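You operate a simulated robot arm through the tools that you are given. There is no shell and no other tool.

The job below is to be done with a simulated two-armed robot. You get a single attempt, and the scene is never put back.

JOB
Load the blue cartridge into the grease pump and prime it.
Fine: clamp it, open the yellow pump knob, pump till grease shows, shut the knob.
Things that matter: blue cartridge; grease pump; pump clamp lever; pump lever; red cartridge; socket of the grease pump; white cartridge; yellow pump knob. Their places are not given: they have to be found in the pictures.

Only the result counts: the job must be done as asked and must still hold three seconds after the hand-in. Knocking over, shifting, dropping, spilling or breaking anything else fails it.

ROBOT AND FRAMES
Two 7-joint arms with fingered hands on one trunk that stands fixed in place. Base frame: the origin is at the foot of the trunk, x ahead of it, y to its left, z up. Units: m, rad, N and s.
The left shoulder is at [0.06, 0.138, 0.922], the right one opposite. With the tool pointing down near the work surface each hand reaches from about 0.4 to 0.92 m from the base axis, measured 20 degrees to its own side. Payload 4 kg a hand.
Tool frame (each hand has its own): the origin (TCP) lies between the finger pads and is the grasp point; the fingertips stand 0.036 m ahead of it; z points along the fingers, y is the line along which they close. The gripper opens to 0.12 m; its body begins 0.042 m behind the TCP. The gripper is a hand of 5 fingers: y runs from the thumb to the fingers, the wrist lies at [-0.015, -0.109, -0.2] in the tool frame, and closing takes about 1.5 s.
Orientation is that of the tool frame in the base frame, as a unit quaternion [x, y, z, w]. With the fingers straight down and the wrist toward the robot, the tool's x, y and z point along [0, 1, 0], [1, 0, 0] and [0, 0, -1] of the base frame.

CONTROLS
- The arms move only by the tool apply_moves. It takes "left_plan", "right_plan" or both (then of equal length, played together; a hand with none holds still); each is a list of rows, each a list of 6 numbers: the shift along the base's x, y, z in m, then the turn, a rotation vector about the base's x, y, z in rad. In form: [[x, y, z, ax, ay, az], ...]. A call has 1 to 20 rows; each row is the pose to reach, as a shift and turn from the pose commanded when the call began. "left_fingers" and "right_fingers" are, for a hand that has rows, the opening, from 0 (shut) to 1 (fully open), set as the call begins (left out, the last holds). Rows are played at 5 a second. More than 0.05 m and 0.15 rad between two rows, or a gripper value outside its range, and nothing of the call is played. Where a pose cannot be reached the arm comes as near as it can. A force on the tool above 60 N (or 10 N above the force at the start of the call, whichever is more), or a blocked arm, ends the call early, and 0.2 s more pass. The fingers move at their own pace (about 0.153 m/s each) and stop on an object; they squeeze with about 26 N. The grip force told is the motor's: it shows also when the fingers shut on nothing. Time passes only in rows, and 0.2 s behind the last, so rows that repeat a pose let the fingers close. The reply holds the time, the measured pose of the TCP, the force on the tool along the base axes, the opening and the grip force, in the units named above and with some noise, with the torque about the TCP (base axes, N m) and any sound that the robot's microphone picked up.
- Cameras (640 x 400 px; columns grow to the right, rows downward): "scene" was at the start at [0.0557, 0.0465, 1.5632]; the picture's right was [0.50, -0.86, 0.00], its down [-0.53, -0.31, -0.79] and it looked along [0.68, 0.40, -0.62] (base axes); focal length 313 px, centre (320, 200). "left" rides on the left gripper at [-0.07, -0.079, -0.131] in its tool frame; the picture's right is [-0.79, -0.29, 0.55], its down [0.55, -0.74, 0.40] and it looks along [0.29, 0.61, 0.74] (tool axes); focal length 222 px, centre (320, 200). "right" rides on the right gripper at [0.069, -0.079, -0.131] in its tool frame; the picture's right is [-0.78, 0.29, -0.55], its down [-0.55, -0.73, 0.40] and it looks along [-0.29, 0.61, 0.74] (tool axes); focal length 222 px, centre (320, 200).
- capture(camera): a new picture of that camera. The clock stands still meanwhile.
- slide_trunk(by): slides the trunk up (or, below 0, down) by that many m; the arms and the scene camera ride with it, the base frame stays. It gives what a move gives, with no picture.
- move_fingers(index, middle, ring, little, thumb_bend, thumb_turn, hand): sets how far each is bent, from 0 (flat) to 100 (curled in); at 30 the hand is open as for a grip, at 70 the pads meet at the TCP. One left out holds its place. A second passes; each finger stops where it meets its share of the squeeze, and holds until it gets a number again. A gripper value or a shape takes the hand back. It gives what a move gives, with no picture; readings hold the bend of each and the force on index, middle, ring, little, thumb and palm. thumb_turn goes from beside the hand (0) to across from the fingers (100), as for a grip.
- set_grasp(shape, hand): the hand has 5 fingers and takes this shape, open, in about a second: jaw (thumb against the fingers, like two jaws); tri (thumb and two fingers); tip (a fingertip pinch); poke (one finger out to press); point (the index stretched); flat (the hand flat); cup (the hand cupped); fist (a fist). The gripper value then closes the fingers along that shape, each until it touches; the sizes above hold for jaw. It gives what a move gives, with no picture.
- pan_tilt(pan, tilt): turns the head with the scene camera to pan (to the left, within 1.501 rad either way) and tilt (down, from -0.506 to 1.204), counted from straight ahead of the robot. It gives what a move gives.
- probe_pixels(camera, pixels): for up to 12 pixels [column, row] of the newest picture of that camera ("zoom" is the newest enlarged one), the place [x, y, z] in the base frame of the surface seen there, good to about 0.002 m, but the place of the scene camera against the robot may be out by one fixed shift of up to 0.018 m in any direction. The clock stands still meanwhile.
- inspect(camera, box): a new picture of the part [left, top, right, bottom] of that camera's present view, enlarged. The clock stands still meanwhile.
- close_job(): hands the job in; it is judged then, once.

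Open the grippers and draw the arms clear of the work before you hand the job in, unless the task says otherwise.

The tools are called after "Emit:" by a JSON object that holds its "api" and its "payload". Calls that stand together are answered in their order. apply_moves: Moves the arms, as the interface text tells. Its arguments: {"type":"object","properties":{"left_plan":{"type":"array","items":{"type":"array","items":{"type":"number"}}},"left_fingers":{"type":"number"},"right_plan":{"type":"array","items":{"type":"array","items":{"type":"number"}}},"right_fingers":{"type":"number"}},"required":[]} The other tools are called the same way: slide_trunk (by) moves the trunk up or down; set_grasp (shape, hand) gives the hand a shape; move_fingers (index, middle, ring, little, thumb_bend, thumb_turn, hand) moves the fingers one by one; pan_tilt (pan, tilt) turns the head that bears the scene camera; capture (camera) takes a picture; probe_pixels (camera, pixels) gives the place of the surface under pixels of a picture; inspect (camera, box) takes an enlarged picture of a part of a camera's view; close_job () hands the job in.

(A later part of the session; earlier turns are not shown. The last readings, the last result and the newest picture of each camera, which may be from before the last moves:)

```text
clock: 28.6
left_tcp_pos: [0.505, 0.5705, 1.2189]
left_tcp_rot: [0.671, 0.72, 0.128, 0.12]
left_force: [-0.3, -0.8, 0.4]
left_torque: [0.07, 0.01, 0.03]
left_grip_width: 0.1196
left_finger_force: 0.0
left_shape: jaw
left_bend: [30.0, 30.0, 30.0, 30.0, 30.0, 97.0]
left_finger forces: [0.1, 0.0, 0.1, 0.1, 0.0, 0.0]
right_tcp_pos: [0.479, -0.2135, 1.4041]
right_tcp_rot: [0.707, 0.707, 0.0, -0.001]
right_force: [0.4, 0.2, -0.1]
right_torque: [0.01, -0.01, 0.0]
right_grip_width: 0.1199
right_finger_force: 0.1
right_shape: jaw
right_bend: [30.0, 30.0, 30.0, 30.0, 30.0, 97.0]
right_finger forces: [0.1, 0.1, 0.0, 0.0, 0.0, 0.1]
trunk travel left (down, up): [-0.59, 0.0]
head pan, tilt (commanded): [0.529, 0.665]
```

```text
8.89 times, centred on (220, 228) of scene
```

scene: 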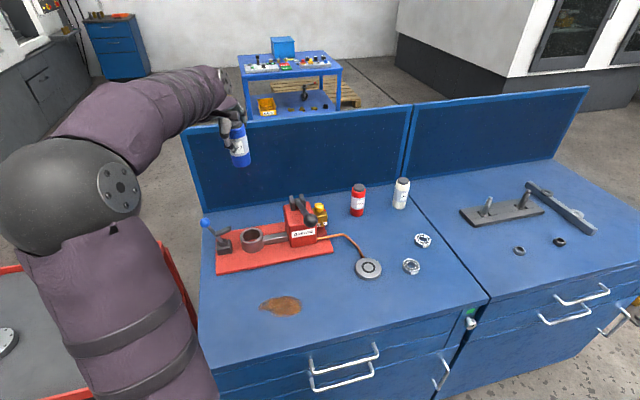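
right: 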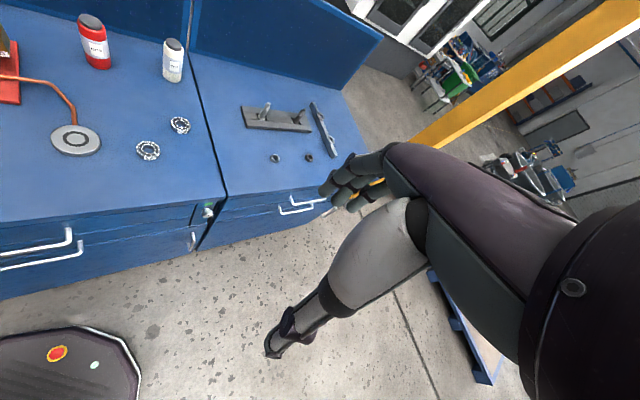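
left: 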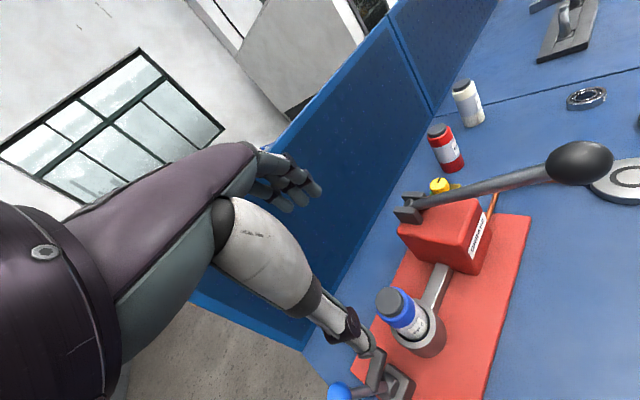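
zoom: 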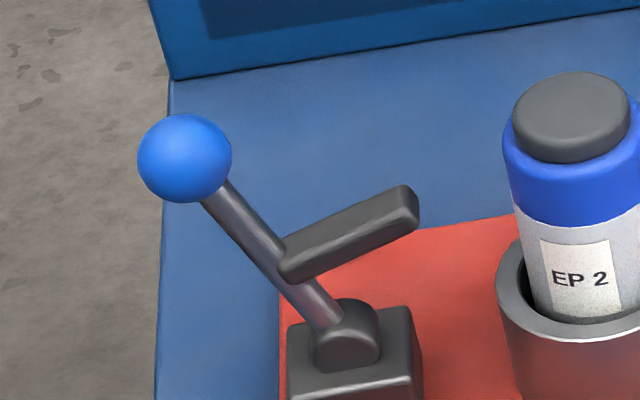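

The ball centre is about (0.469, 0.681, 1.030) with its pivot near (0.49, 0.659, 0.937), so the lever swings along (0.7,−0.7) toward the cartridge. I'll turn the left hand vertical with a 45° yaw and hover above the ball.

Emit:
{"api": "apply_moves", "payload": {"left_plan": [[-0.006, 0.018, 0.0, -0.0246, 0.0541, 0.118], [-0.012, 0.036, 0.0, -0.0493, 0.1081, 0.236], [-0.018, 0.055, 0.0, -0.0739, 0.1622, 0.354], [-0.024, 0.073, -0.01, -0.0985, 0.2163, 0.472], [-0.03, 0.092, -0.02, -0.1232, 0.2703, 0.59], [-0.036, 0.1105, -0.04, -0.1478, 0.3244, 0.7081], [-0.036, 0.1105, -0.07, -0.1478, 0.3244, 0.7081], [-0.036, 0.1105, -0.1, -0.1478, 0.3244, 0.7081], [-0.036, 0.1105, -0.11, -0.1478, 0.3244, 0.7081], [-0.036, 0.1105, -0.11, -0.1478, 0.3244, 0.7081]]}}

Emit:
{"api": "capture", "payload": {"camera": "left"}}

Emit:
{"api": "inspect", "payload": {"camera": "scene", "box": [170, 150, 290, 260]}}

```text
clock: 30.9
left_tcp_pos: [0.4707, 0.6842, 1.1046]
left_tcp_rot: [0.383, 0.924, 0.0, 0.002]
left_force: [0.5, -0.1, 0.0]
left_torque: [0.01, -0.03, -0.01]
left_grip_width: 0.1196
left_finger_force: 0.1
left_shape: jaw
left_bend: [30.0, 30.0, 30.0, 30.0, 30.0, 97.0]
left_finger forces: [0.1, 0.0, 0.0, 0.1, 0.1, 0.0]
right_tcp_pos: [0.4805, -0.2112, 1.4028]
right_tcp_rot: [0.707, 0.707, 0.0, 0.0]
right_force: [0.8, -0.3, 0.2]
right_torque: [0.04, -0.01, 0.0]
right_grip_width: 0.1198
right_finger_force: 0.1
right_shape: jaw
right_bend: [30.0, 30.0, 30.0, 30.0, 30.0, 97.0]
right_finger forces: [0.0, 0.0, 0.1, 0.1, 0.1, 0.0]
trunk travel left (down, up): [-0.59, 0.0]
head pan, tilt (commanded): [0.529, 0.665]
```

```text
taken
```

left: 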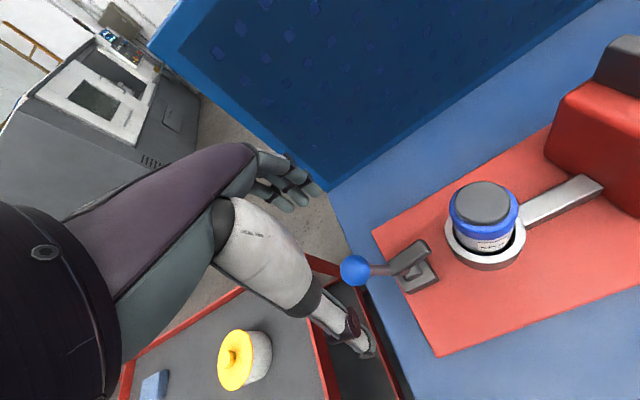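

```text
3.64 times, centred on (230, 205) of scene
```

zoom: 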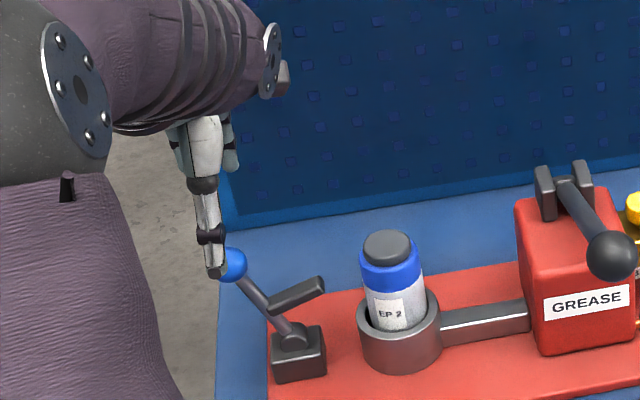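

The hand is vertical above the ball, which shows at (357,270) in the left view. I'll probe the ball for fine alignment.

Emit:
{"api": "probe_pixels", "payload": {"camera": "left", "pixels": [[357, 270], [348, 270], [366, 270], [357, 260], [357, 280], [350, 263], [364, 278], [405, 262], [425, 250], [412, 285], [485, 203], [484, 240]]}}

Emit:
{"api": "inspect", "payload": {"camera": "left", "box": [320, 180, 560, 330]}}

```text
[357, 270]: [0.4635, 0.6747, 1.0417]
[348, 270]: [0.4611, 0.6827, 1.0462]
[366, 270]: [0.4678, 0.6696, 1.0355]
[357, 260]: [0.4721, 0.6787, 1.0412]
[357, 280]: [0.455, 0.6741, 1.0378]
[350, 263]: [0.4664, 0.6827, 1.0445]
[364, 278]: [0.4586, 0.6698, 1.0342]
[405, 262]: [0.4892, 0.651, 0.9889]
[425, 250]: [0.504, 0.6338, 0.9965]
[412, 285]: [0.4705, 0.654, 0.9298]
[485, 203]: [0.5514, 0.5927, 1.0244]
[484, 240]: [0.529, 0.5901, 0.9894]
```

```text
2.67 times, centred on (440, 255) of left
```

zoom: 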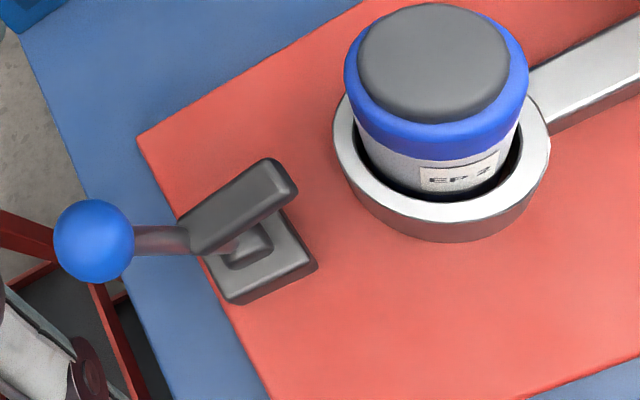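

The ball centre is about (0.4635, 0.682, 1.028). I'll descend to straddle it with the hand open.

Emit:
{"api": "apply_moves", "payload": {"left_plan": [[-0.007, -0.002, -0.01, 0, 0, 0], [-0.007, -0.002, -0.025, 0, 0, 0], [-0.007, -0.002, -0.04, 0, 0, 0], [-0.007, -0.002, -0.055, 0, 0, 0], [-0.007, -0.002, -0.07, 0, 0, 0], [-0.007, -0.002, -0.07, 0, 0, 0]]}}

Emit:
{"api": "capture", "payload": {"camera": "left"}}

```text
clock: 32.2
left_tcp_pos: [0.462, 0.6796, 1.0365]
left_tcp_rot: [0.383, 0.924, 0.001, 0.001]
left_force: [-0.3, -0.2, -0.5]
left_torque: [0.02, 0.01, -0.02]
left_grip_width: 0.1196
left_finger_force: 0.1
left_shape: jaw
left_bend: [30.0, 30.0, 30.0, 30.0, 30.0, 97.0]
left_finger forces: [0.0, 0.1, 0.0, 0.0, 0.0, 0.0]
right_tcp_pos: [0.4811, -0.211, 1.4038]
right_tcp_rot: [0.708, 0.707, 0.0, 0.0]
right_force: [0.3, 0.0, -0.3]
right_torque: [-0.03, 0.03, 0.02]
right_grip_width: 0.12
right_finger_force: 0.0
right_shape: jaw
right_bend: [30.0, 30.0, 30.0, 30.0, 30.0, 97.0]
right_finger forces: [0.0, 0.1, 0.0, 0.0, 0.0, 0.1]
trunk travel left (down, up): [-0.59, 0.0]
head pan, tilt (commanded): [0.529, 0.665]
```

```text
taken
```

left: 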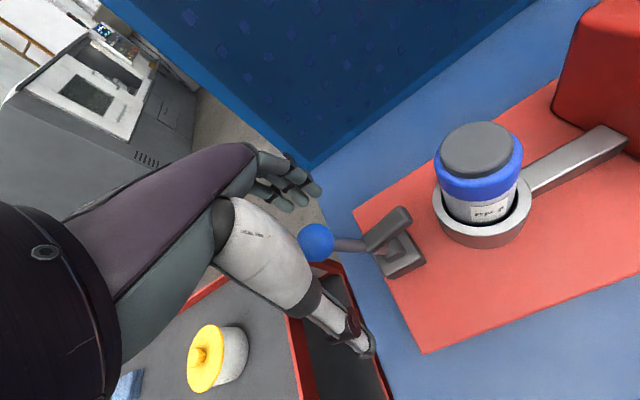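

The ball sits at (316,243), right at the projected TCP, so I'll close the hand on it.

Emit:
{"api": "apply_moves", "payload": {"left_plan": [[0, 0, 0, 0, 0, 0], [0, 0, 0, 0, 0, 0], [0, 0, 0, 0, 0, 0], [0, 0, 0, 0, 0, 0], [0, 0, 0, 0, 0, 0], [0, 0, 0, 0, 0, 0], [0, 0, 0, 0, 0, 0], [0, 0, 0, 0, 0, 0]], "left_fingers": 0}}

Emit:
{"api": "capture", "payload": {"camera": "left"}}

```text
clock: 34.0
left_tcp_pos: [0.4604, 0.6783, 1.0356]
left_tcp_rot: [0.383, 0.924, -0.001, 0.0]
left_force: [-6.5, -7.4, -9.5]
left_torque: [0.03, -0.04, 0.03]
left_grip_width: 0.0031
left_finger_force: 26.4
left_shape: jaw
left_bend: [62.0, 70.0, 70.0, 67.0, 72.0, 100.0]
left_finger forces: [11.4, 0.1, 0.1, 0.1, 25.4, 0.1]
right_tcp_pos: [0.479, -0.2112, 1.403]
right_tcp_rot: [0.707, 0.707, -0.001, 0.0]
right_force: [0.0, 0.5, 0.4]
right_torque: [-0.01, 0.0, 0.01]
right_grip_width: 0.12
right_finger_force: 0.1
right_shape: jaw
right_bend: [30.0, 30.0, 30.0, 30.0, 30.0, 97.0]
right_finger forces: [0.0, 0.1, 0.0, 0.0, 0.0, 0.0]
trunk travel left (down, up): [-0.59, 0.0]
head pan, tilt (commanded): [0.529, 0.665]
```

```text
taken
```

left: 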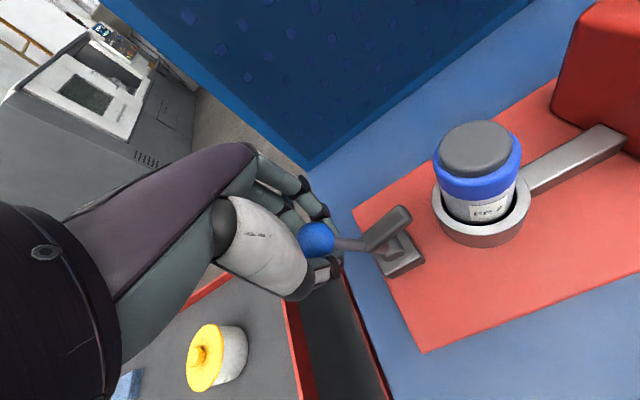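

Index and thumb hold the ball with the other fingers closed behind it, on the side away from the socket. I'll push along the lever's arc toward the socket in small steps.

Emit:
{"api": "apply_moves", "payload": {"left_plan": [[0.003, -0.003, 0.0012, 0, 0, 0], [0.0058, -0.0059, 0.0023, 0, 0, 0], [0.0088, -0.009, 0.0031, 0, 0, 0], [0.0117, -0.0119, 0.0038, 0, 0, 0], [0.0165, -0.0167, 0.0045, 0, 0, 0], [0.0212, -0.0215, 0.0048, 0, 0, 0]]}}

Emit:
{"api": "capture", "payload": {"camera": "left"}}

Emit:
{"api": "inspect", "payload": {"camera": "scene", "box": [180, 180, 280, 260]}}

```text
clock: 35.5
left_tcp_pos: [0.4839, 0.6572, 1.0409]
left_tcp_rot: [0.383, 0.924, 0.0, 0.001]
left_force: [-8.5, -7.0, -3.5]
left_torque: [-0.01, 0.24, -0.03]
left_grip_width: 0.0025
left_finger_force: 25.5
left_shape: jaw
left_bend: [63.0, 70.0, 70.0, 67.0, 72.0, 100.0]
left_finger forces: [10.2, 0.1, 0.0, 0.0, 21.9, 0.0]
right_tcp_pos: [0.4807, -0.212, 1.4033]
right_tcp_rot: [0.707, 0.708, 0.0, 0.0]
right_force: [-0.4, 0.3, 0.0]
right_torque: [-0.01, 0.0, -0.03]
right_grip_width: 0.1198
right_finger_force: 0.1
right_shape: jaw
right_bend: [30.0, 30.0, 30.0, 30.0, 30.0, 97.0]
right_finger forces: [0.0, 0.1, 0.1, 0.0, 0.0, 0.1]
trunk travel left (down, up): [-0.59, 0.0]
head pan, tilt (commanded): [0.529, 0.665]
```

```text
taken
```

left: 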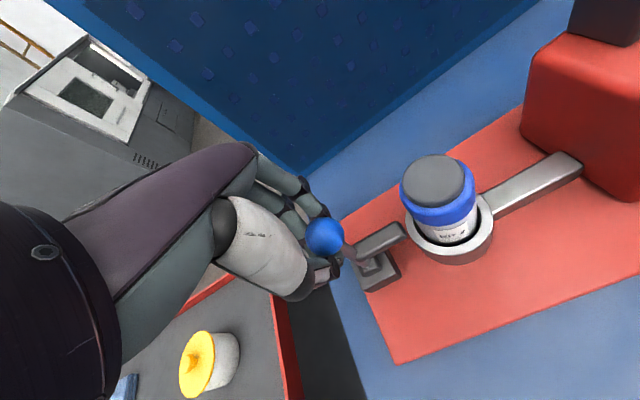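

```text
5.00 times, centred on (230, 220) of scene
```

zoom: 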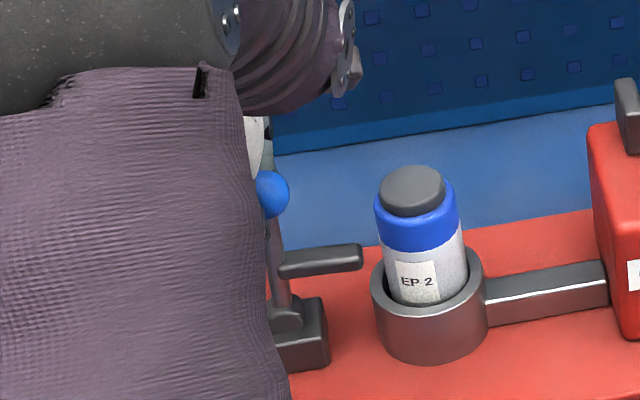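

The lever moves and is now about upright, with the bar level and pointing at the cartridge. I'll keep following the arc.

Emit:
{"api": "apply_moves", "payload": {"left_plan": [[0.004, -0.004, 0, 0, 0, 0], [0.008, -0.0081, -0.0005, 0, 0, 0], [0.0119, -0.0121, -0.0015, 0, 0, 0], [0.016, -0.016, -0.003, 0, 0, 0]]}}

Emit:
{"api": "inspect", "payload": {"camera": "left", "box": [280, 140, 520, 290]}}

Emit:
{"api": "inspect", "payload": {"camera": "scene", "box": [180, 180, 280, 260]}}

```text
clock: 36.5
left_tcp_pos: [0.499, 0.6472, 1.0389]
left_tcp_rot: [0.381, 0.925, 0.002, 0.0]
left_force: [-6.6, 6.6, 3.8]
left_torque: [0.12, 0.03, 0.01]
left_grip_width: 0.0004
left_finger_force: 25.2
left_shape: jaw
left_bend: [72.0, 70.0, 70.0, 67.0, 75.0, 100.0]
left_finger forces: [0.0, 0.0, 0.0, 0.0, 0.0, 0.0]
right_tcp_pos: [0.4787, -0.2105, 1.4052]
right_tcp_rot: [0.707, 0.708, 0.0, -0.001]
right_force: [0.3, 0.4, 0.2]
right_torque: [0.04, -0.03, 0.02]
right_grip_width: 0.1198
right_finger_force: 0.2
right_shape: jaw
right_bend: [30.0, 30.0, 30.0, 30.0, 30.0, 97.0]
right_finger forces: [0.1, 0.0, 0.0, 0.0, 0.0, 0.0]
trunk travel left (down, up): [-0.59, 0.0]
head pan, tilt (commanded): [0.529, 0.665]
```

```text
2.67 times, centred on (400, 215) of left
```

zoom: 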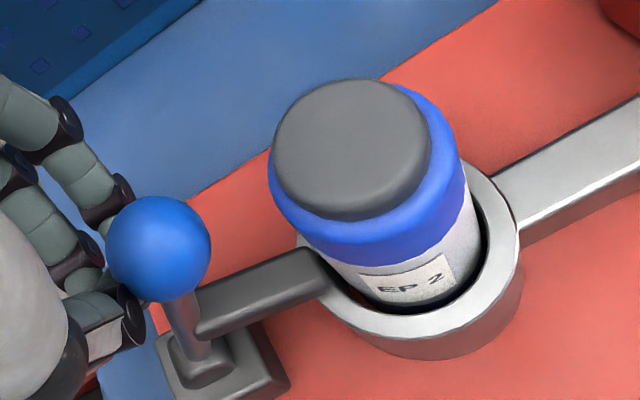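

```text
5.00 times, centred on (230, 220) of scene
```

zoom: 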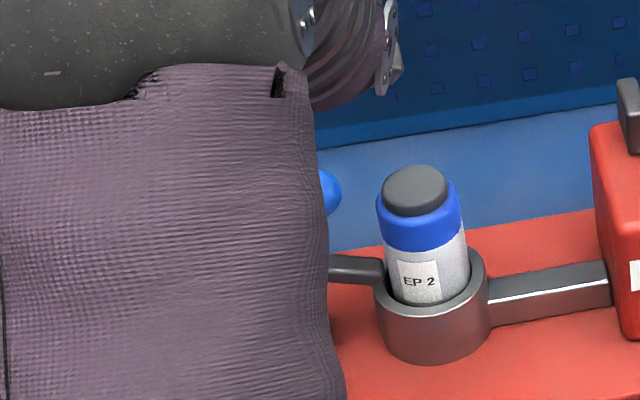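

The ball slipped out of the pinch, but the closed fingers sit behind it and still push it, with about 9 N of resistance. The bar tip is now at the cartridge and rim. I'll push slightly further and watch the force.

Emit:
{"api": "apply_moves", "payload": {"left_plan": [[0.002, -0.002, -0.0005, 0, 0, 0], [0.004, -0.004, -0.001, 0, 0, 0]]}}

Emit:
{"api": "inspect", "payload": {"camera": "left", "box": [280, 140, 520, 290]}}

```text
clock: 37.0
left_tcp_pos: [0.4991, 0.6429, 1.0366]
left_tcp_rot: [0.38, 0.925, 0.003, 0.0]
left_force: [-21.1, 25.2, 8.8]
left_torque: [0.51, 0.28, 0.06]
left_grip_width: 0.0007
left_finger_force: 25.6
left_shape: jaw
left_bend: [72.0, 70.0, 70.0, 67.0, 75.0, 100.0]
left_finger forces: [14.6, 0.0, 0.0, 0.0, 51.7, 0.0]
right_tcp_pos: [0.4776, -0.2087, 1.4058]
right_tcp_rot: [0.707, 0.707, 0.0, 0.001]
right_force: [-0.6, -0.4, -0.4]
right_torque: [-0.01, 0.0, 0.02]
right_grip_width: 0.1198
right_finger_force: 0.2
right_shape: jaw
right_bend: [30.0, 30.0, 30.0, 30.0, 30.0, 97.0]
right_finger forces: [0.0, 0.0, 0.0, 0.1, 0.0, 0.0]
trunk travel left (down, up): [-0.59, 0.0]
head pan, tilt (commanded): [0.529, 0.665]
```

```text
2.67 times, centred on (400, 215) of left
```

zoom: 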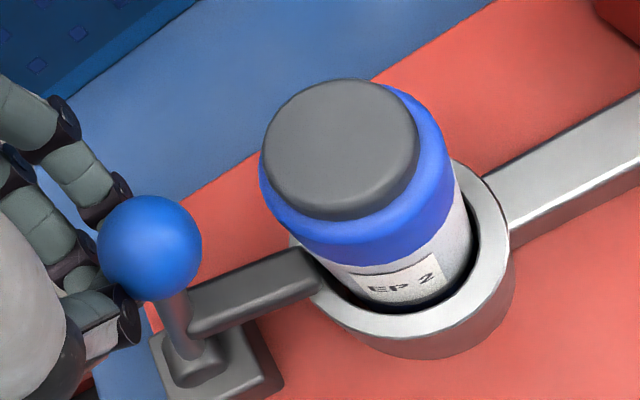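

The force rose to about 33 N without motion, so the lever is at its stop against the socket or cartridge. I'll relax the push and measure where the ball and bar stand.

Emit:
{"api": "apply_moves", "payload": {"left_plan": [[-0.004, 0.004, 0.001, 0, 0, 0], [-0.012, 0.012, 0.002, 0, 0, 0], [-0.02, 0.02, 0.003, 0, 0, 0]]}}

Emit:
{"api": "inspect", "payload": {"camera": "left", "box": [280, 140, 520, 290]}}

Emit:
{"api": "inspect", "payload": {"camera": "scene", "box": [180, 180, 280, 260]}}

```text
clock: 37.9
left_tcp_pos: [0.4849, 0.6582, 1.04]
left_tcp_rot: [0.384, 0.923, 0.0, 0.003]
left_force: [-0.1, 0.3, -0.2]
left_torque: [0.0, 0.0, -0.02]
left_grip_width: 0.0004
left_finger_force: 26.1
left_shape: jaw
left_bend: [72.0, 70.0, 70.0, 67.0, 75.0, 100.0]
left_finger forces: [0.0, 0.0, 0.0, 0.0, 0.0, 0.0]
right_tcp_pos: [0.4815, -0.2098, 1.4036]
right_tcp_rot: [0.706, 0.708, 0.0, 0.0]
right_force: [-0.1, -0.1, 0.7]
right_torque: [-0.04, -0.01, -0.04]
right_grip_width: 0.1198
right_finger_force: 0.1
right_shape: jaw
right_bend: [30.0, 30.0, 30.0, 30.0, 30.0, 97.0]
right_finger forces: [0.0, 0.1, 0.0, 0.0, 0.0, 0.1]
trunk travel left (down, up): [-0.59, 0.0]
head pan, tilt (commanded): [0.529, 0.665]
```

```text
2.67 times, centred on (400, 215) of left
```

zoom: 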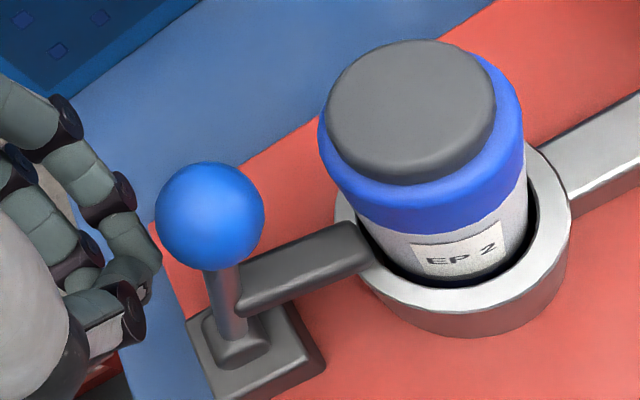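

```text
5.00 times, centred on (230, 220) of scene
```

zoom: 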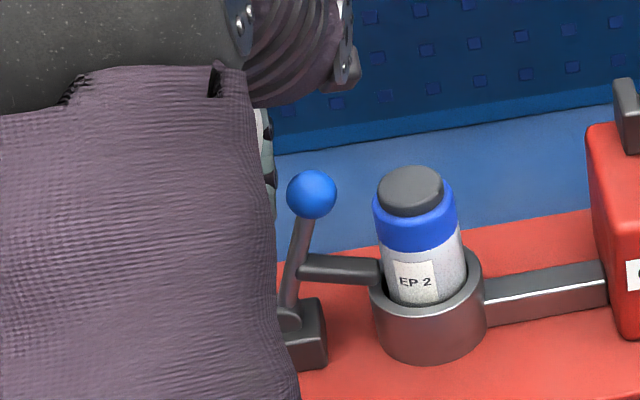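

The lever stays put on its own, with its bar lying against the cartridge just over the socket rim. I'll probe the bar and ball to get the actual angle.

Emit:
{"api": "inspect", "payload": {"camera": "left", "box": [330, 190, 450, 290]}}

Emit:
{"api": "probe_pixels", "payload": {"camera": "zoom", "pixels": [[320, 205], [350, 195], [290, 240], [240, 265], [370, 190], [375, 215], [340, 230], [140, 120], [400, 240], [160, 330], [440, 265], [420, 180]]}}

Emit:
{"api": "inspect", "payload": {"camera": "scene", "box": [225, 205, 275, 250]}}

Emit:
{"api": "probe_pixels", "payload": {"camera": "zoom", "pixels": [[130, 205], [180, 210], [205, 215], [220, 225], [150, 75], [80, 290], [240, 240], [260, 275], [225, 215], [215, 240], [205, 235], [300, 80]]}}

```text
4.00 times, centred on (390, 240) of left
```

zoom: 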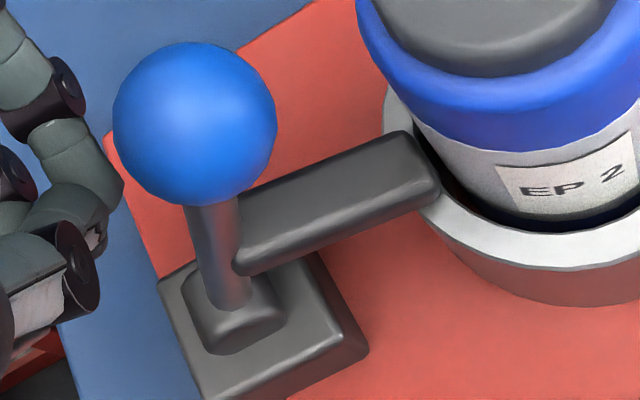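

```text
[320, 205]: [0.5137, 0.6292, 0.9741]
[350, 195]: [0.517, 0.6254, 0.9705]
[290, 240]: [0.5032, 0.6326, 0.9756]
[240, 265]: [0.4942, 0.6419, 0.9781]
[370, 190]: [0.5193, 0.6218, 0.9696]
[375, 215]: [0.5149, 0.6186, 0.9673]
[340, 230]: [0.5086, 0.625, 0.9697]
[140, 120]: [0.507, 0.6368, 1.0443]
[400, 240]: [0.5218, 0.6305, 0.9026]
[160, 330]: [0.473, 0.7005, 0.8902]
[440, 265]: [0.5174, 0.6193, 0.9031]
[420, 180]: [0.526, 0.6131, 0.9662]
```

```text
8.89 times, centred on (250, 228) of scene
```

zoom: 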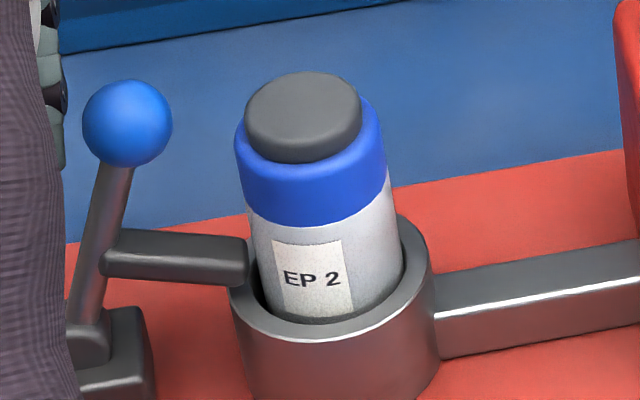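

```text
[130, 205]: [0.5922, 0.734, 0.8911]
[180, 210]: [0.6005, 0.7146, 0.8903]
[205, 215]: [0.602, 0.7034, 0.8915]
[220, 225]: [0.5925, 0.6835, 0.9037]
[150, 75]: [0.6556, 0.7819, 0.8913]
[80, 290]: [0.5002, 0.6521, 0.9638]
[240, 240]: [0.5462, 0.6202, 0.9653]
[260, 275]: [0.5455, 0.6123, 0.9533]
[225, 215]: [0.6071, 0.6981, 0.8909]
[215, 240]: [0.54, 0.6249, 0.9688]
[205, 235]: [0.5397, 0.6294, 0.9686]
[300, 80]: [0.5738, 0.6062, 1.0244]
```

The bar tip has swung about 36° and rests against the cartridge side just above the rim (bar top z≈0.966). I'll press the ball once more, firmly but in small steps, to make sure it's at its stop.

Emit:
{"api": "apply_moves", "payload": {"left_plan": [[0.008, -0.008, -0.001, 0, 0, 0], [0.012, -0.012, -0.002, 0, 0, 0], [0.015, -0.015, -0.003, 0, 0, 0], [0.018, -0.018, -0.004, 0, 0, 0], [0.02, -0.02, -0.005, 0, 0, 0], [0.02, -0.02, -0.005, 0, 0, 0]]}}

Emit:
{"api": "inspect", "payload": {"camera": "scene", "box": [205, 190, 285, 255]}}

Emit:
{"api": "inspect", "payload": {"camera": "left", "box": [280, 140, 520, 290]}}

```text
clock: 39.2
left_tcp_pos: [0.4992, 0.6443, 1.0358]
left_tcp_rot: [0.382, 0.924, 0.001, 0.001]
left_force: [-20.5, 20.3, 12.2]
left_torque: [0.44, 0.33, 0.06]
left_grip_width: 0.0008
left_finger_force: 26.5
left_shape: jaw
left_bend: [72.0, 70.0, 70.0, 67.0, 76.0, 100.0]
left_finger forces: [0.0, 0.0, 0.1, 0.0, 54.2, 0.0]
right_tcp_pos: [0.4775, -0.2116, 1.405]
right_tcp_rot: [0.707, 0.707, -0.001, 0.001]
right_force: [0.0, -0.4, -0.6]
right_torque: [0.01, 0.04, -0.01]
right_grip_width: 0.12
right_finger_force: 0.0
right_shape: jaw
right_bend: [30.0, 30.0, 30.0, 30.0, 30.0, 97.0]
right_finger forces: [0.0, 0.1, 0.0, 0.0, 0.0, 0.0]
trunk travel left (down, up): [-0.59, 0.0]
head pan, tilt (commanded): [0.529, 0.665]
```

```text
6.15 times, centred on (245, 222) of scene
```

zoom: 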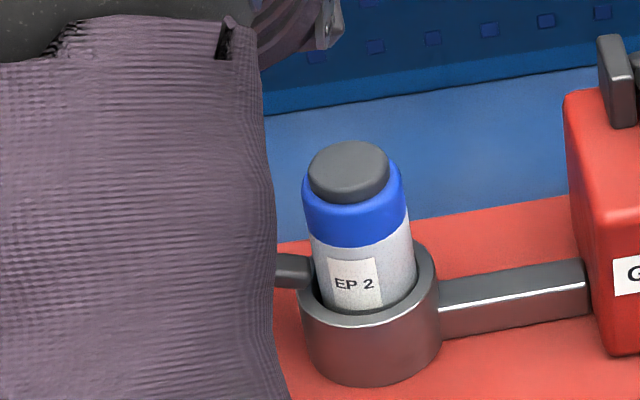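

```text
2.67 times, centred on (400, 215) of left
```

zoom: 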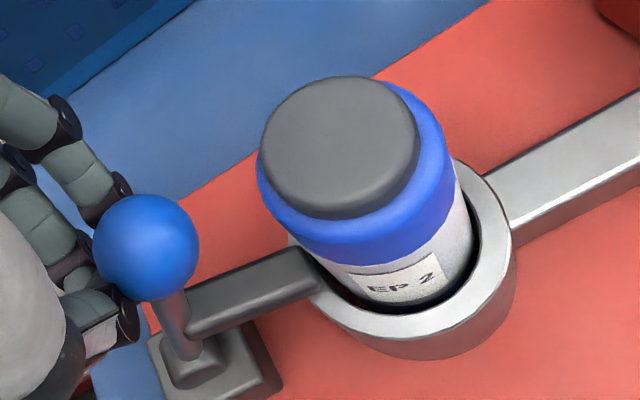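

The lever hit the same hard stop at about 31 N and the cartridge didn't move, so I take it as clamped. I'll back the hand off, raise it clear, and check that the lever stays.

Emit:
{"api": "apply_moves", "payload": {"left_plan": [[-0.006, 0.006, 0.002, 0, 0, 0], [-0.018, 0.018, 0.006, 0, 0, 0], [-0.025, 0.025, 0.03, 0, 0, 0], [-0.025, 0.025, 0.07, 0, 0, 0], [-0.025, 0.02, 0.11, 0, 0, 0], [-0.025, 0.0, 0.15, 0, 0, 0], [-0.025, -0.04, 0.18, 0, 0, 0], [-0.02, -0.08, 0.2, 0, 0, 0], [-0.01, -0.12, 0.22, 0, 0, 0]], "left_fingers": 1}}

Emit:
{"api": "capture", "payload": {"camera": "scene"}}

Emit:
{"api": "capture", "payload": {"camera": "left"}}

```text
clock: 41.2
left_tcp_pos: [0.4924, 0.5171, 1.2558]
left_tcp_rot: [0.382, 0.924, 0.001, 0.001]
left_force: [-0.4, -0.3, -1.5]
left_torque: [0.0, 0.07, 0.0]
left_grip_width: 0.1198
left_finger_force: 0.0
left_shape: jaw
left_bend: [30.0, 30.0, 30.0, 30.0, 30.0, 97.0]
left_finger forces: [0.0, 0.1, 0.0, 0.1, 0.0, 0.0]
right_tcp_pos: [0.4807, -0.2113, 1.403]
right_tcp_rot: [0.707, 0.707, 0.0, 0.001]
right_force: [-1.2, -0.4, 0.4]
right_torque: [0.01, -0.01, 0.0]
right_grip_width: 0.1196
right_finger_force: 0.0
right_shape: jaw
right_bend: [30.0, 30.0, 30.0, 30.0, 30.0, 97.0]
right_finger forces: [0.1, 0.0, 0.1, 0.0, 0.1, 0.0]
trunk travel left (down, up): [-0.59, 0.0]
head pan, tilt (commanded): [0.529, 0.665]
```

```text
taken
```

scene: 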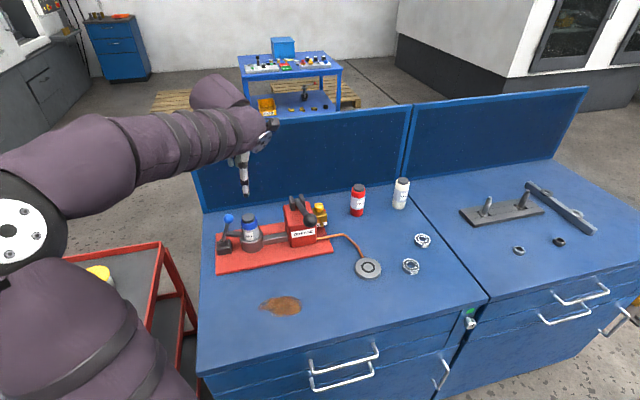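

```text
taken
```

left: 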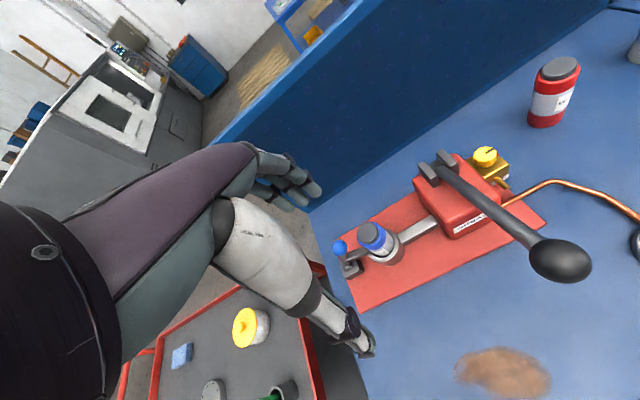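

The lever holds its clamped position. I'll zoom in on the clamp and on the knob from the left camera to measure the knob's surroundings.

Emit:
{"api": "inspect", "payload": {"camera": "scene", "box": [205, 195, 285, 260]}}

Emit:
{"api": "inspect", "payload": {"camera": "left", "box": [410, 130, 530, 240]}}

Emit:
{"api": "probe_pixels", "payload": {"camera": "zoom", "pixels": [[390, 95], [365, 95], [415, 95], [390, 80], [390, 112], [430, 115], [335, 120], [300, 150], [350, 160], [240, 160], [460, 150], [440, 210]]}}

```text
6.15 times, centred on (245, 228) of scene
```

zoom: 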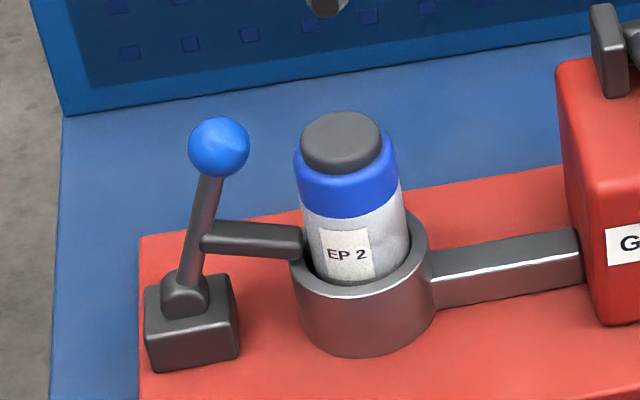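

```text
3.64 times, centred on (470, 185) of left
```

zoom: 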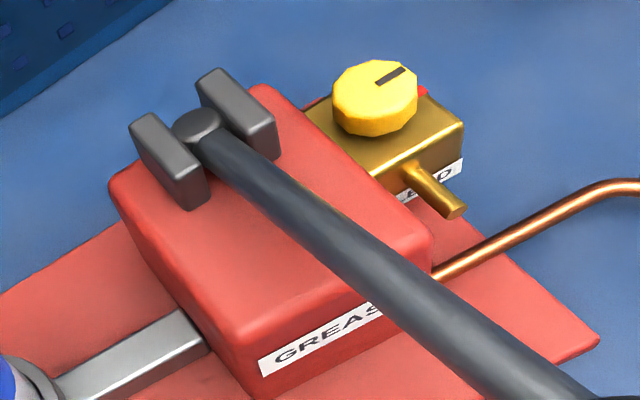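

```text
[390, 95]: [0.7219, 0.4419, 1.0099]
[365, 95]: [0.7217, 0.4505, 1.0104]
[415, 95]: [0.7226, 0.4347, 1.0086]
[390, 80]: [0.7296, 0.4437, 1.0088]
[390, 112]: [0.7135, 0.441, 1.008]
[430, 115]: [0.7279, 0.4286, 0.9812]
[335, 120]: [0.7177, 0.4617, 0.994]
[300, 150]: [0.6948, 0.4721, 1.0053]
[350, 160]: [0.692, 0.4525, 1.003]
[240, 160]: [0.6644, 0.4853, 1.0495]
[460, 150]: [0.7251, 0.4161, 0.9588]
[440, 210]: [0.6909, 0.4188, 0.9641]
```

The knob centre is about (0.7253, 0.447), top 1.010, radius about 15 mm. The red body (top about 1.005) is about 28 mm from it, so a fingertip pinch with the other fingers out of the way is best. I'll try the "tip" shape and look at it.

Emit:
{"api": "set_grasp", "payload": {"hand": "left", "shape": "tip"}}

Emit:
{"api": "inspect", "payload": {"camera": "left", "box": [180, 110, 420, 370]}}

```text
clock: 42.1
left_tcp_pos: [0.4922, 0.5175, 1.2554]
left_tcp_rot: [0.382, 0.924, 0.001, 0.001]
left_force: [-0.8, 0.0, -1.3]
left_torque: [0.01, 0.01, 0.01]
left_grip_width: 0.1198
left_finger_force: 0.1
left_shape: tip
left_bend: [31.0, 98.0, 99.0, 99.0, 30.0, 97.0]
left_finger forces: [0.0, 0.1, 0.0, 0.1, 0.0, 0.0]
right_tcp_pos: [0.4802, -0.2107, 1.4042]
right_tcp_rot: [0.707, 0.707, 0.0, 0.0]
right_force: [0.2, 0.1, 0.2]
right_torque: [0.0, 0.02, 0.0]
right_grip_width: 0.1197
right_finger_force: 0.1
right_shape: jaw
right_bend: [30.0, 30.0, 30.0, 30.0, 30.0, 97.0]
right_finger forces: [0.0, 0.0, 0.0, 0.0, 0.0, 0.0]
trunk travel left (down, up): [-0.59, 0.0]
head pan, tilt (commanded): [0.529, 0.665]
```

```text
1.54 times, centred on (300, 240) of left
```

zoom: 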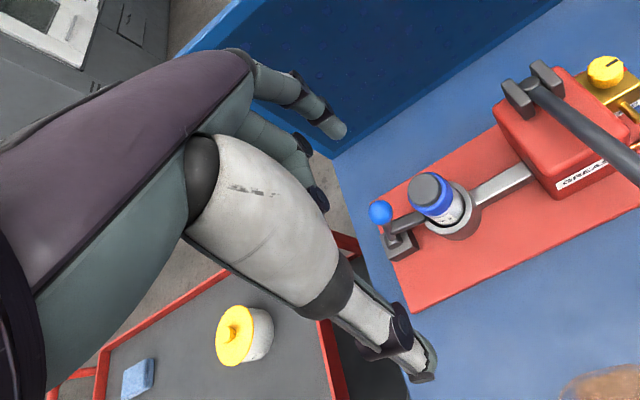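

The tip shape leaves index and thumb out with the other fingers curled away, which suits the knob. I'll fly over the pump to hover above the knob with the yaw near 22°.

Emit:
{"api": "apply_moves", "payload": {"left_plan": [[0.04, -0.012, 0, 0, 0, -0.067], [0.08, -0.025, 0, 0, 0, -0.133], [0.12, -0.037, 0, 0, 0, -0.2], [0.16, -0.05, 0, 0, 0, -0.267], [0.195, -0.062, 0, 0, 0, -0.333], [0.2257, -0.0735, -0.01, 0, 0, -0.4], [0.2257, -0.0735, -0.05, 0, 0, -0.4], [0.2257, -0.0735, -0.09, 0, 0, -0.4], [0.2257, -0.0735, -0.125, 0, 0, -0.4], [0.2257, -0.0735, -0.145, 0, 0, -0.4], [0.2257, -0.0735, -0.145, 0, 0, -0.4]]}}

Emit:
{"api": "capture", "payload": {"camera": "left"}}

Emit:
{"api": "capture", "payload": {"camera": "scene"}}

```text
clock: 44.5
left_tcp_pos: [0.7193, 0.4458, 1.1109]
left_tcp_rot: [0.559, 0.829, 0.0, 0.001]
left_force: [0.8, -0.4, 0.2]
left_torque: [-0.02, -0.01, 0.01]
left_grip_width: 0.1201
left_finger_force: 0.1
left_shape: tip
left_bend: [31.0, 98.0, 99.0, 99.0, 30.0, 97.0]
left_finger forces: [0.0, 0.0, 0.0, 0.0, 0.0, 0.1]
right_tcp_pos: [0.4796, -0.2113, 1.403]
right_tcp_rot: [0.706, 0.708, 0.0, 0.0]
right_force: [-0.1, 0.9, -0.1]
right_torque: [-0.03, -0.04, -0.03]
right_grip_width: 0.1198
right_finger_force: 0.0
right_shape: jaw
right_bend: [30.0, 30.0, 30.0, 30.0, 30.0, 97.0]
right_finger forces: [0.0, 0.0, 0.1, 0.0, 0.0, 0.0]
trunk travel left (down, up): [-0.59, 0.0]
head pan, tilt (commanded): [0.529, 0.665]
```

```text
taken
```

left: 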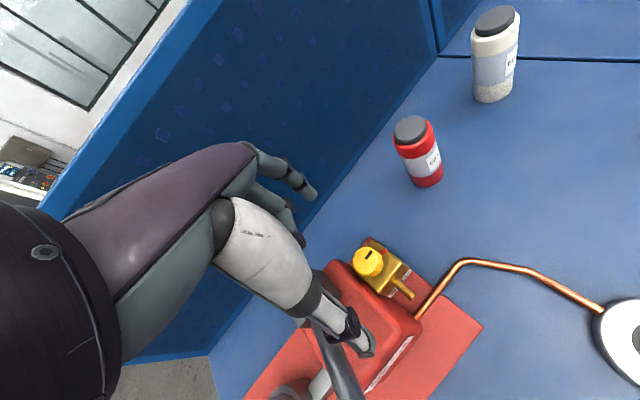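

```text
taken
```

scene: 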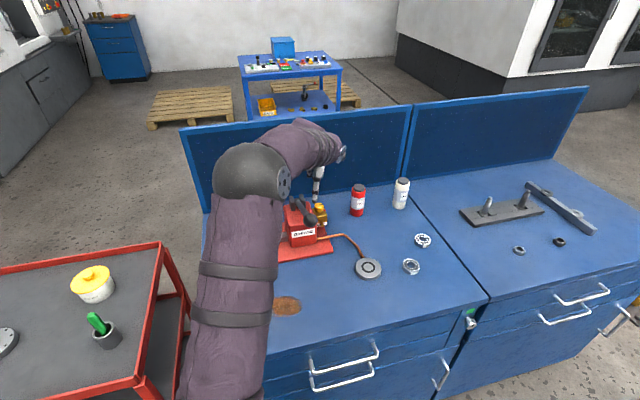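

The open thumb would come down on the red body at this yaw, so I'll narrow the opening first and use more yaw. I'll check the knob position from this close view.

Emit:
{"api": "inspect", "payload": {"camera": "left", "box": [310, 220, 450, 350]}}

Emit:
{"api": "probe_pixels", "payload": {"camera": "zoom", "pixels": [[265, 125], [235, 115], [250, 140], [285, 125], [265, 105], [270, 150], [320, 150], [345, 170], [300, 200], [240, 190], [200, 180], [380, 200]]}}

```text
3.08 times, centred on (380, 285) of left
```

zoom: 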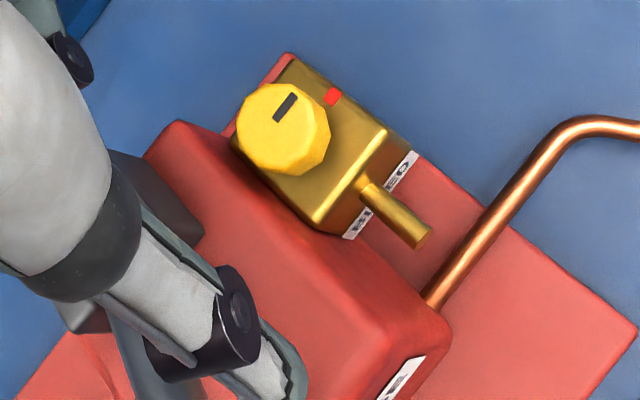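

```text
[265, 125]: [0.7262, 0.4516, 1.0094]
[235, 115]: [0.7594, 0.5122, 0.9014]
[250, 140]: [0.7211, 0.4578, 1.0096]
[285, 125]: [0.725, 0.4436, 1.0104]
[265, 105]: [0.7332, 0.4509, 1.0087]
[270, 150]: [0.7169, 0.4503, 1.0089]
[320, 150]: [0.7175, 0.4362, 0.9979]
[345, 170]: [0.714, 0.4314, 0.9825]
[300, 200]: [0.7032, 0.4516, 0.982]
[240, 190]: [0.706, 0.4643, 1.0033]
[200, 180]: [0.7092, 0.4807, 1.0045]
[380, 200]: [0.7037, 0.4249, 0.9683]
```

The knob centre is about (0.7256, 0.4463), and the body side is about 22 mm away with its top at 1.004. I'll narrow the pinch to about 5 cm, yaw to about 32°, and descend so the fingertips reach z≈0.997.

Emit:
{"api": "apply_moves", "payload": {"left_plan": [[0.0002, -0.0016, 0, 0, 0, 0.087], [0.0004, -0.0032, 0, 0, 0, 0.175], [0.0004, -0.0032, -0.02, 0, 0, 0.175], [0.0004, -0.0032, -0.04, 0, 0, 0.175], [0.0004, -0.0032, -0.055, 0, 0, 0.175], [0.0004, -0.0032, -0.068, 0, 0, 0.175], [0.0004, -0.0032, -0.076, 0, 0, 0.175], [0.0004, -0.0032, -0.076, 0, 0, 0.175]], "left_fingers": 0.42}}

Emit:
{"api": "capture", "payload": {"camera": "left"}}

Emit:
{"api": "inspect", "payload": {"camera": "scene", "box": [270, 160, 360, 250]}}

```text
clock: 46.4
left_tcp_pos: [0.7185, 0.444, 1.0349]
left_tcp_rot: [0.484, 0.875, 0.0, 0.001]
left_force: [-0.3, 0.3, -0.6]
left_torque: [0.02, -0.01, -0.01]
left_grip_width: 0.0505
left_finger_force: 0.1
left_shape: tip
left_bend: [46.0, 98.0, 99.0, 99.0, 64.0, 100.0]
left_finger forces: [0.0, 0.0, 0.0, 0.0, 0.0, 0.0]
right_tcp_pos: [0.4802, -0.2123, 1.4029]
right_tcp_rot: [0.707, 0.708, 0.0, 0.0]
right_force: [-0.4, -0.4, 0.0]
right_torque: [0.01, -0.02, -0.02]
right_grip_width: 0.1199
right_finger_force: 0.0
right_shape: jaw
right_bend: [30.0, 30.0, 30.0, 30.0, 30.0, 97.0]
right_finger forces: [0.1, 0.1, 0.1, 0.0, 0.0, 0.1]
trunk travel left (down, up): [-0.59, 0.0]
head pan, tilt (commanded): [0.529, 0.665]
```

```text
taken
```

left: 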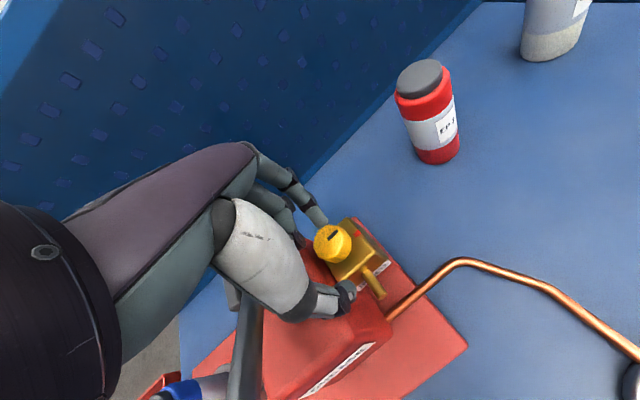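

```text
4.44 times, centred on (315, 205) of scene
```

zoom: 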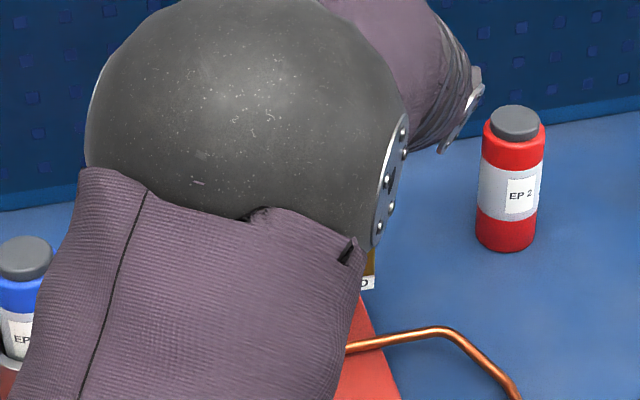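

Index (46) and thumb (64) flank the knob, which shows at (333,243) in the left view. I'll zoom to check the gaps on each side before closing.

Emit:
{"api": "inspect", "payload": {"camera": "left", "box": [270, 180, 410, 320]}}

Emit:
{"api": "probe_pixels", "payload": {"camera": "zoom", "pixels": [[280, 180], [265, 160], [320, 180], [300, 150], [290, 210], [255, 120], [230, 95], [390, 300], [360, 310], [345, 290], [420, 240], [300, 270]]}}

```text
2.86 times, centred on (340, 250) of left
```

zoom: 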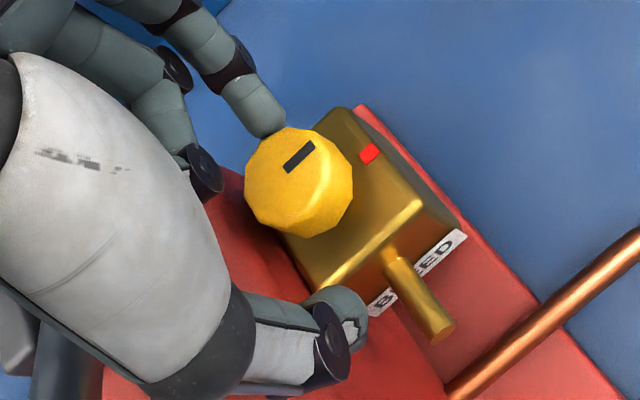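

```text
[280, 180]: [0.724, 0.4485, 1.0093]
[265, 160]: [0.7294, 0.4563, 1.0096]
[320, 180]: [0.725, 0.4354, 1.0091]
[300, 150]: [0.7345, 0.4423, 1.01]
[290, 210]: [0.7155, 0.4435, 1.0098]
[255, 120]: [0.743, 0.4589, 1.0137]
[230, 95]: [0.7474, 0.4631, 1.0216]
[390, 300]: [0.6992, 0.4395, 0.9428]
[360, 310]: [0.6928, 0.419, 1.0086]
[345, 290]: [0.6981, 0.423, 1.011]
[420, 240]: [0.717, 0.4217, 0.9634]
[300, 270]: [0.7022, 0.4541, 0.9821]
```

The knob is between index and thumb with its centre about 6 mm toward the index, matching where the pinch closes. I'll lower 4 mm for more engagement and close.

Emit:
{"api": "apply_moves", "payload": {"left_plan": [[0, 0, -0.002, 0, 0, 0], [0, 0, -0.004, 0, 0, 0]]}}

Emit:
{"api": "apply_moves", "payload": {"left_plan": [[0, 0, 0, 0, 0, 0], [0, 0, 0, 0, 0, 0], [0, 0, 0, 0, 0, 0], [0, 0, 0, 0, 0, 0], [0, 0, 0, 0, 0, 0], [0, 0, 0, 0, 0, 0]], "left_fingers": 0}}

Emit:
{"api": "inspect", "payload": {"camera": "left", "box": [270, 180, 410, 320]}}

```text
clock: 47.0
left_tcp_pos: [0.7179, 0.4419, 1.0315]
left_tcp_rot: [0.484, 0.875, 0.001, 0.001]
left_force: [-0.6, 0.3, 0.5]
left_torque: [0.0, -0.02, -0.04]
left_grip_width: 0.0509
left_finger_force: 0.1
left_shape: tip
left_bend: [46.0, 98.0, 99.0, 99.0, 64.0, 100.0]
left_finger forces: [0.1, 0.1, 0.0, 0.1, 0.0, 0.0]
right_tcp_pos: [0.4807, -0.2113, 1.4029]
right_tcp_rot: [0.706, 0.708, 0.0, 0.0]
right_force: [0.3, -0.7, 0.4]
right_torque: [-0.03, 0.0, 0.01]
right_grip_width: 0.1199
right_finger_force: 0.1
right_shape: jaw
right_bend: [30.0, 30.0, 30.0, 30.0, 30.0, 97.0]
right_finger forces: [0.0, 0.1, 0.1, 0.0, 0.0, 0.1]
trunk travel left (down, up): [-0.59, 0.0]
head pan, tilt (commanded): [0.529, 0.665]
```

```text
clock: 48.4
left_tcp_pos: [0.7186, 0.4418, 1.0317]
left_tcp_rot: [0.484, 0.875, 0.0, 0.0]
left_force: [-0.5, 2.0, -1.0]
left_torque: [0.09, 0.0, 0.02]
left_grip_width: 0.0253
left_finger_force: 26.0
left_shape: tip
left_bend: [49.0, 100.0, 100.0, 100.0, 71.0, 100.0]
left_finger forces: [23.1, 0.0, 0.1, 0.1, 23.0, 0.0]
right_tcp_pos: [0.4812, -0.2118, 1.4039]
right_tcp_rot: [0.706, 0.708, -0.001, 0.0]
right_force: [-0.1, 0.2, -0.1]
right_torque: [0.01, -0.01, -0.03]
right_grip_width: 0.1199
right_finger_force: 0.1
right_shape: jaw
right_bend: [30.0, 30.0, 30.0, 30.0, 30.0, 97.0]
right_finger forces: [0.1, 0.0, 0.0, 0.1, 0.0, 0.0]
trunk travel left (down, up): [-0.59, 0.0]
head pan, tilt (commanded): [0.529, 0.665]
```

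```text
2.86 times, centred on (340, 250) of left
```

zoom: 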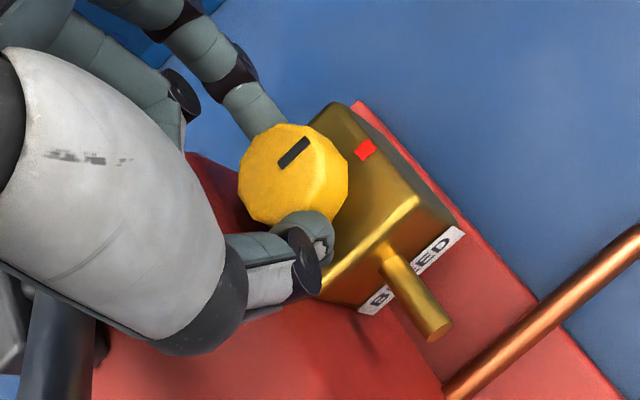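

The pinch is balanced at 23 N on each side. I'll try turning counter-clockwise by 15° about the knob centre and watch the torque.

Emit:
{"api": "apply_moves", "payload": {"left_plan": [[0.0004, -0.0005, 0, 0, 0, 0.087], [0.0008, -0.001, 0, 0, 0, 0.175], [0.0012, -0.0015, 0, 0, 0, 0.262]]}}

Emit:
{"api": "inspect", "payload": {"camera": "left", "box": [270, 180, 410, 320]}}

```text
clock: 49.1
left_tcp_pos: [0.7199, 0.4395, 1.0306]
left_tcp_rot: [0.365, 0.931, 0.0, 0.001]
left_force: [1.3, -1.6, -0.3]
left_torque: [-0.04, -0.07, -0.12]
left_grip_width: 0.0251
left_finger_force: 26.1
left_shape: tip
left_bend: [49.0, 100.0, 100.0, 100.0, 71.0, 100.0]
left_finger forces: [23.8, 0.0, 0.0, 0.1, 24.3, 0.0]
right_tcp_pos: [0.4808, -0.2121, 1.4036]
right_tcp_rot: [0.707, 0.707, -0.001, -0.001]
right_force: [-0.1, -0.5, -0.3]
right_torque: [0.02, -0.01, -0.02]
right_grip_width: 0.1199
right_finger_force: 0.0
right_shape: jaw
right_bend: [30.0, 30.0, 30.0, 30.0, 30.0, 97.0]
right_finger forces: [0.0, 0.0, 0.0, 0.1, 0.0, 0.1]
trunk travel left (down, up): [-0.59, 0.0]
head pan, tilt (commanded): [0.529, 0.665]
```

```text
2.86 times, centred on (340, 250) of left
```

zoom: 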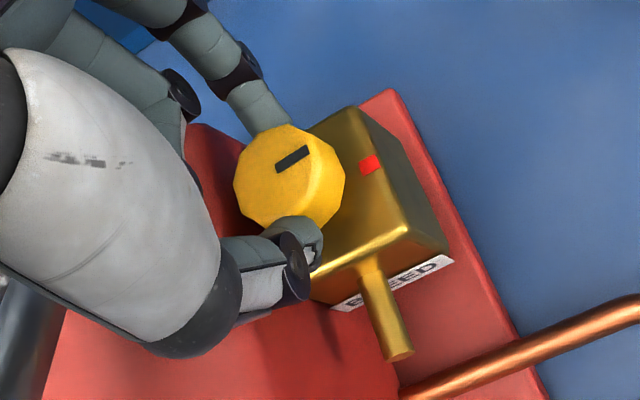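

Torque is only −0.12 N·m, and the knob's mark seems to have turned part of the way with the hand. I'll turn another 15° and compare.

Emit:
{"api": "apply_moves", "payload": {"left_plan": [[0.0005, -0.0004, 0, 0, 0, 0.087], [0.001, -0.0008, 0, 0, 0, 0.175], [0.0015, -0.0011, 0, 0, 0, 0.262]]}}

Emit:
{"api": "inspect", "payload": {"camera": "left", "box": [270, 180, 410, 320]}}

```text
clock: 50.0
left_tcp_pos: [0.723, 0.4389, 1.0306]
left_tcp_rot: [0.241, 0.97, 0.001, 0.002]
left_force: [1.2, -4.6, 3.5]
left_torque: [-0.08, -0.06, -0.08]
left_grip_width: 0.0254
left_finger_force: 25.9
left_shape: tip
left_bend: [49.0, 100.0, 100.0, 100.0, 71.0, 100.0]
left_finger forces: [23.5, 0.1, 0.0, 0.0, 26.9, 0.1]
right_tcp_pos: [0.4811, -0.2114, 1.4021]
right_tcp_rot: [0.707, 0.707, 0.0, -0.001]
right_force: [0.0, -0.3, -0.1]
right_torque: [0.01, -0.01, 0.0]
right_grip_width: 0.12
right_finger_force: 0.0
right_shape: jaw
right_bend: [30.0, 30.0, 30.0, 30.0, 30.0, 97.0]
right_finger forces: [0.0, 0.0, 0.1, 0.0, 0.0, 0.0]
trunk travel left (down, up): [-0.59, 0.0]
head pan, tilt (commanded): [0.529, 0.665]
```

```text
2.86 times, centred on (340, 250) of left
```

zoom: 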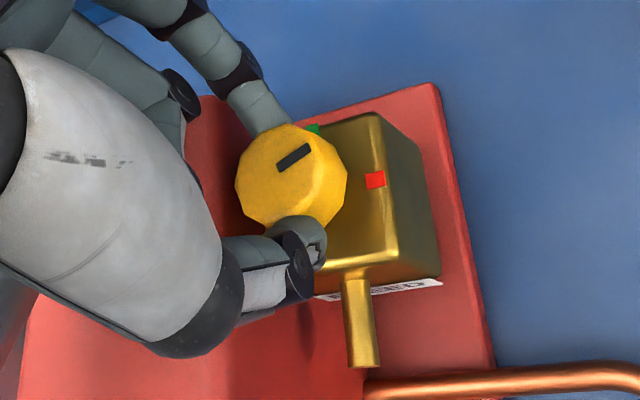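

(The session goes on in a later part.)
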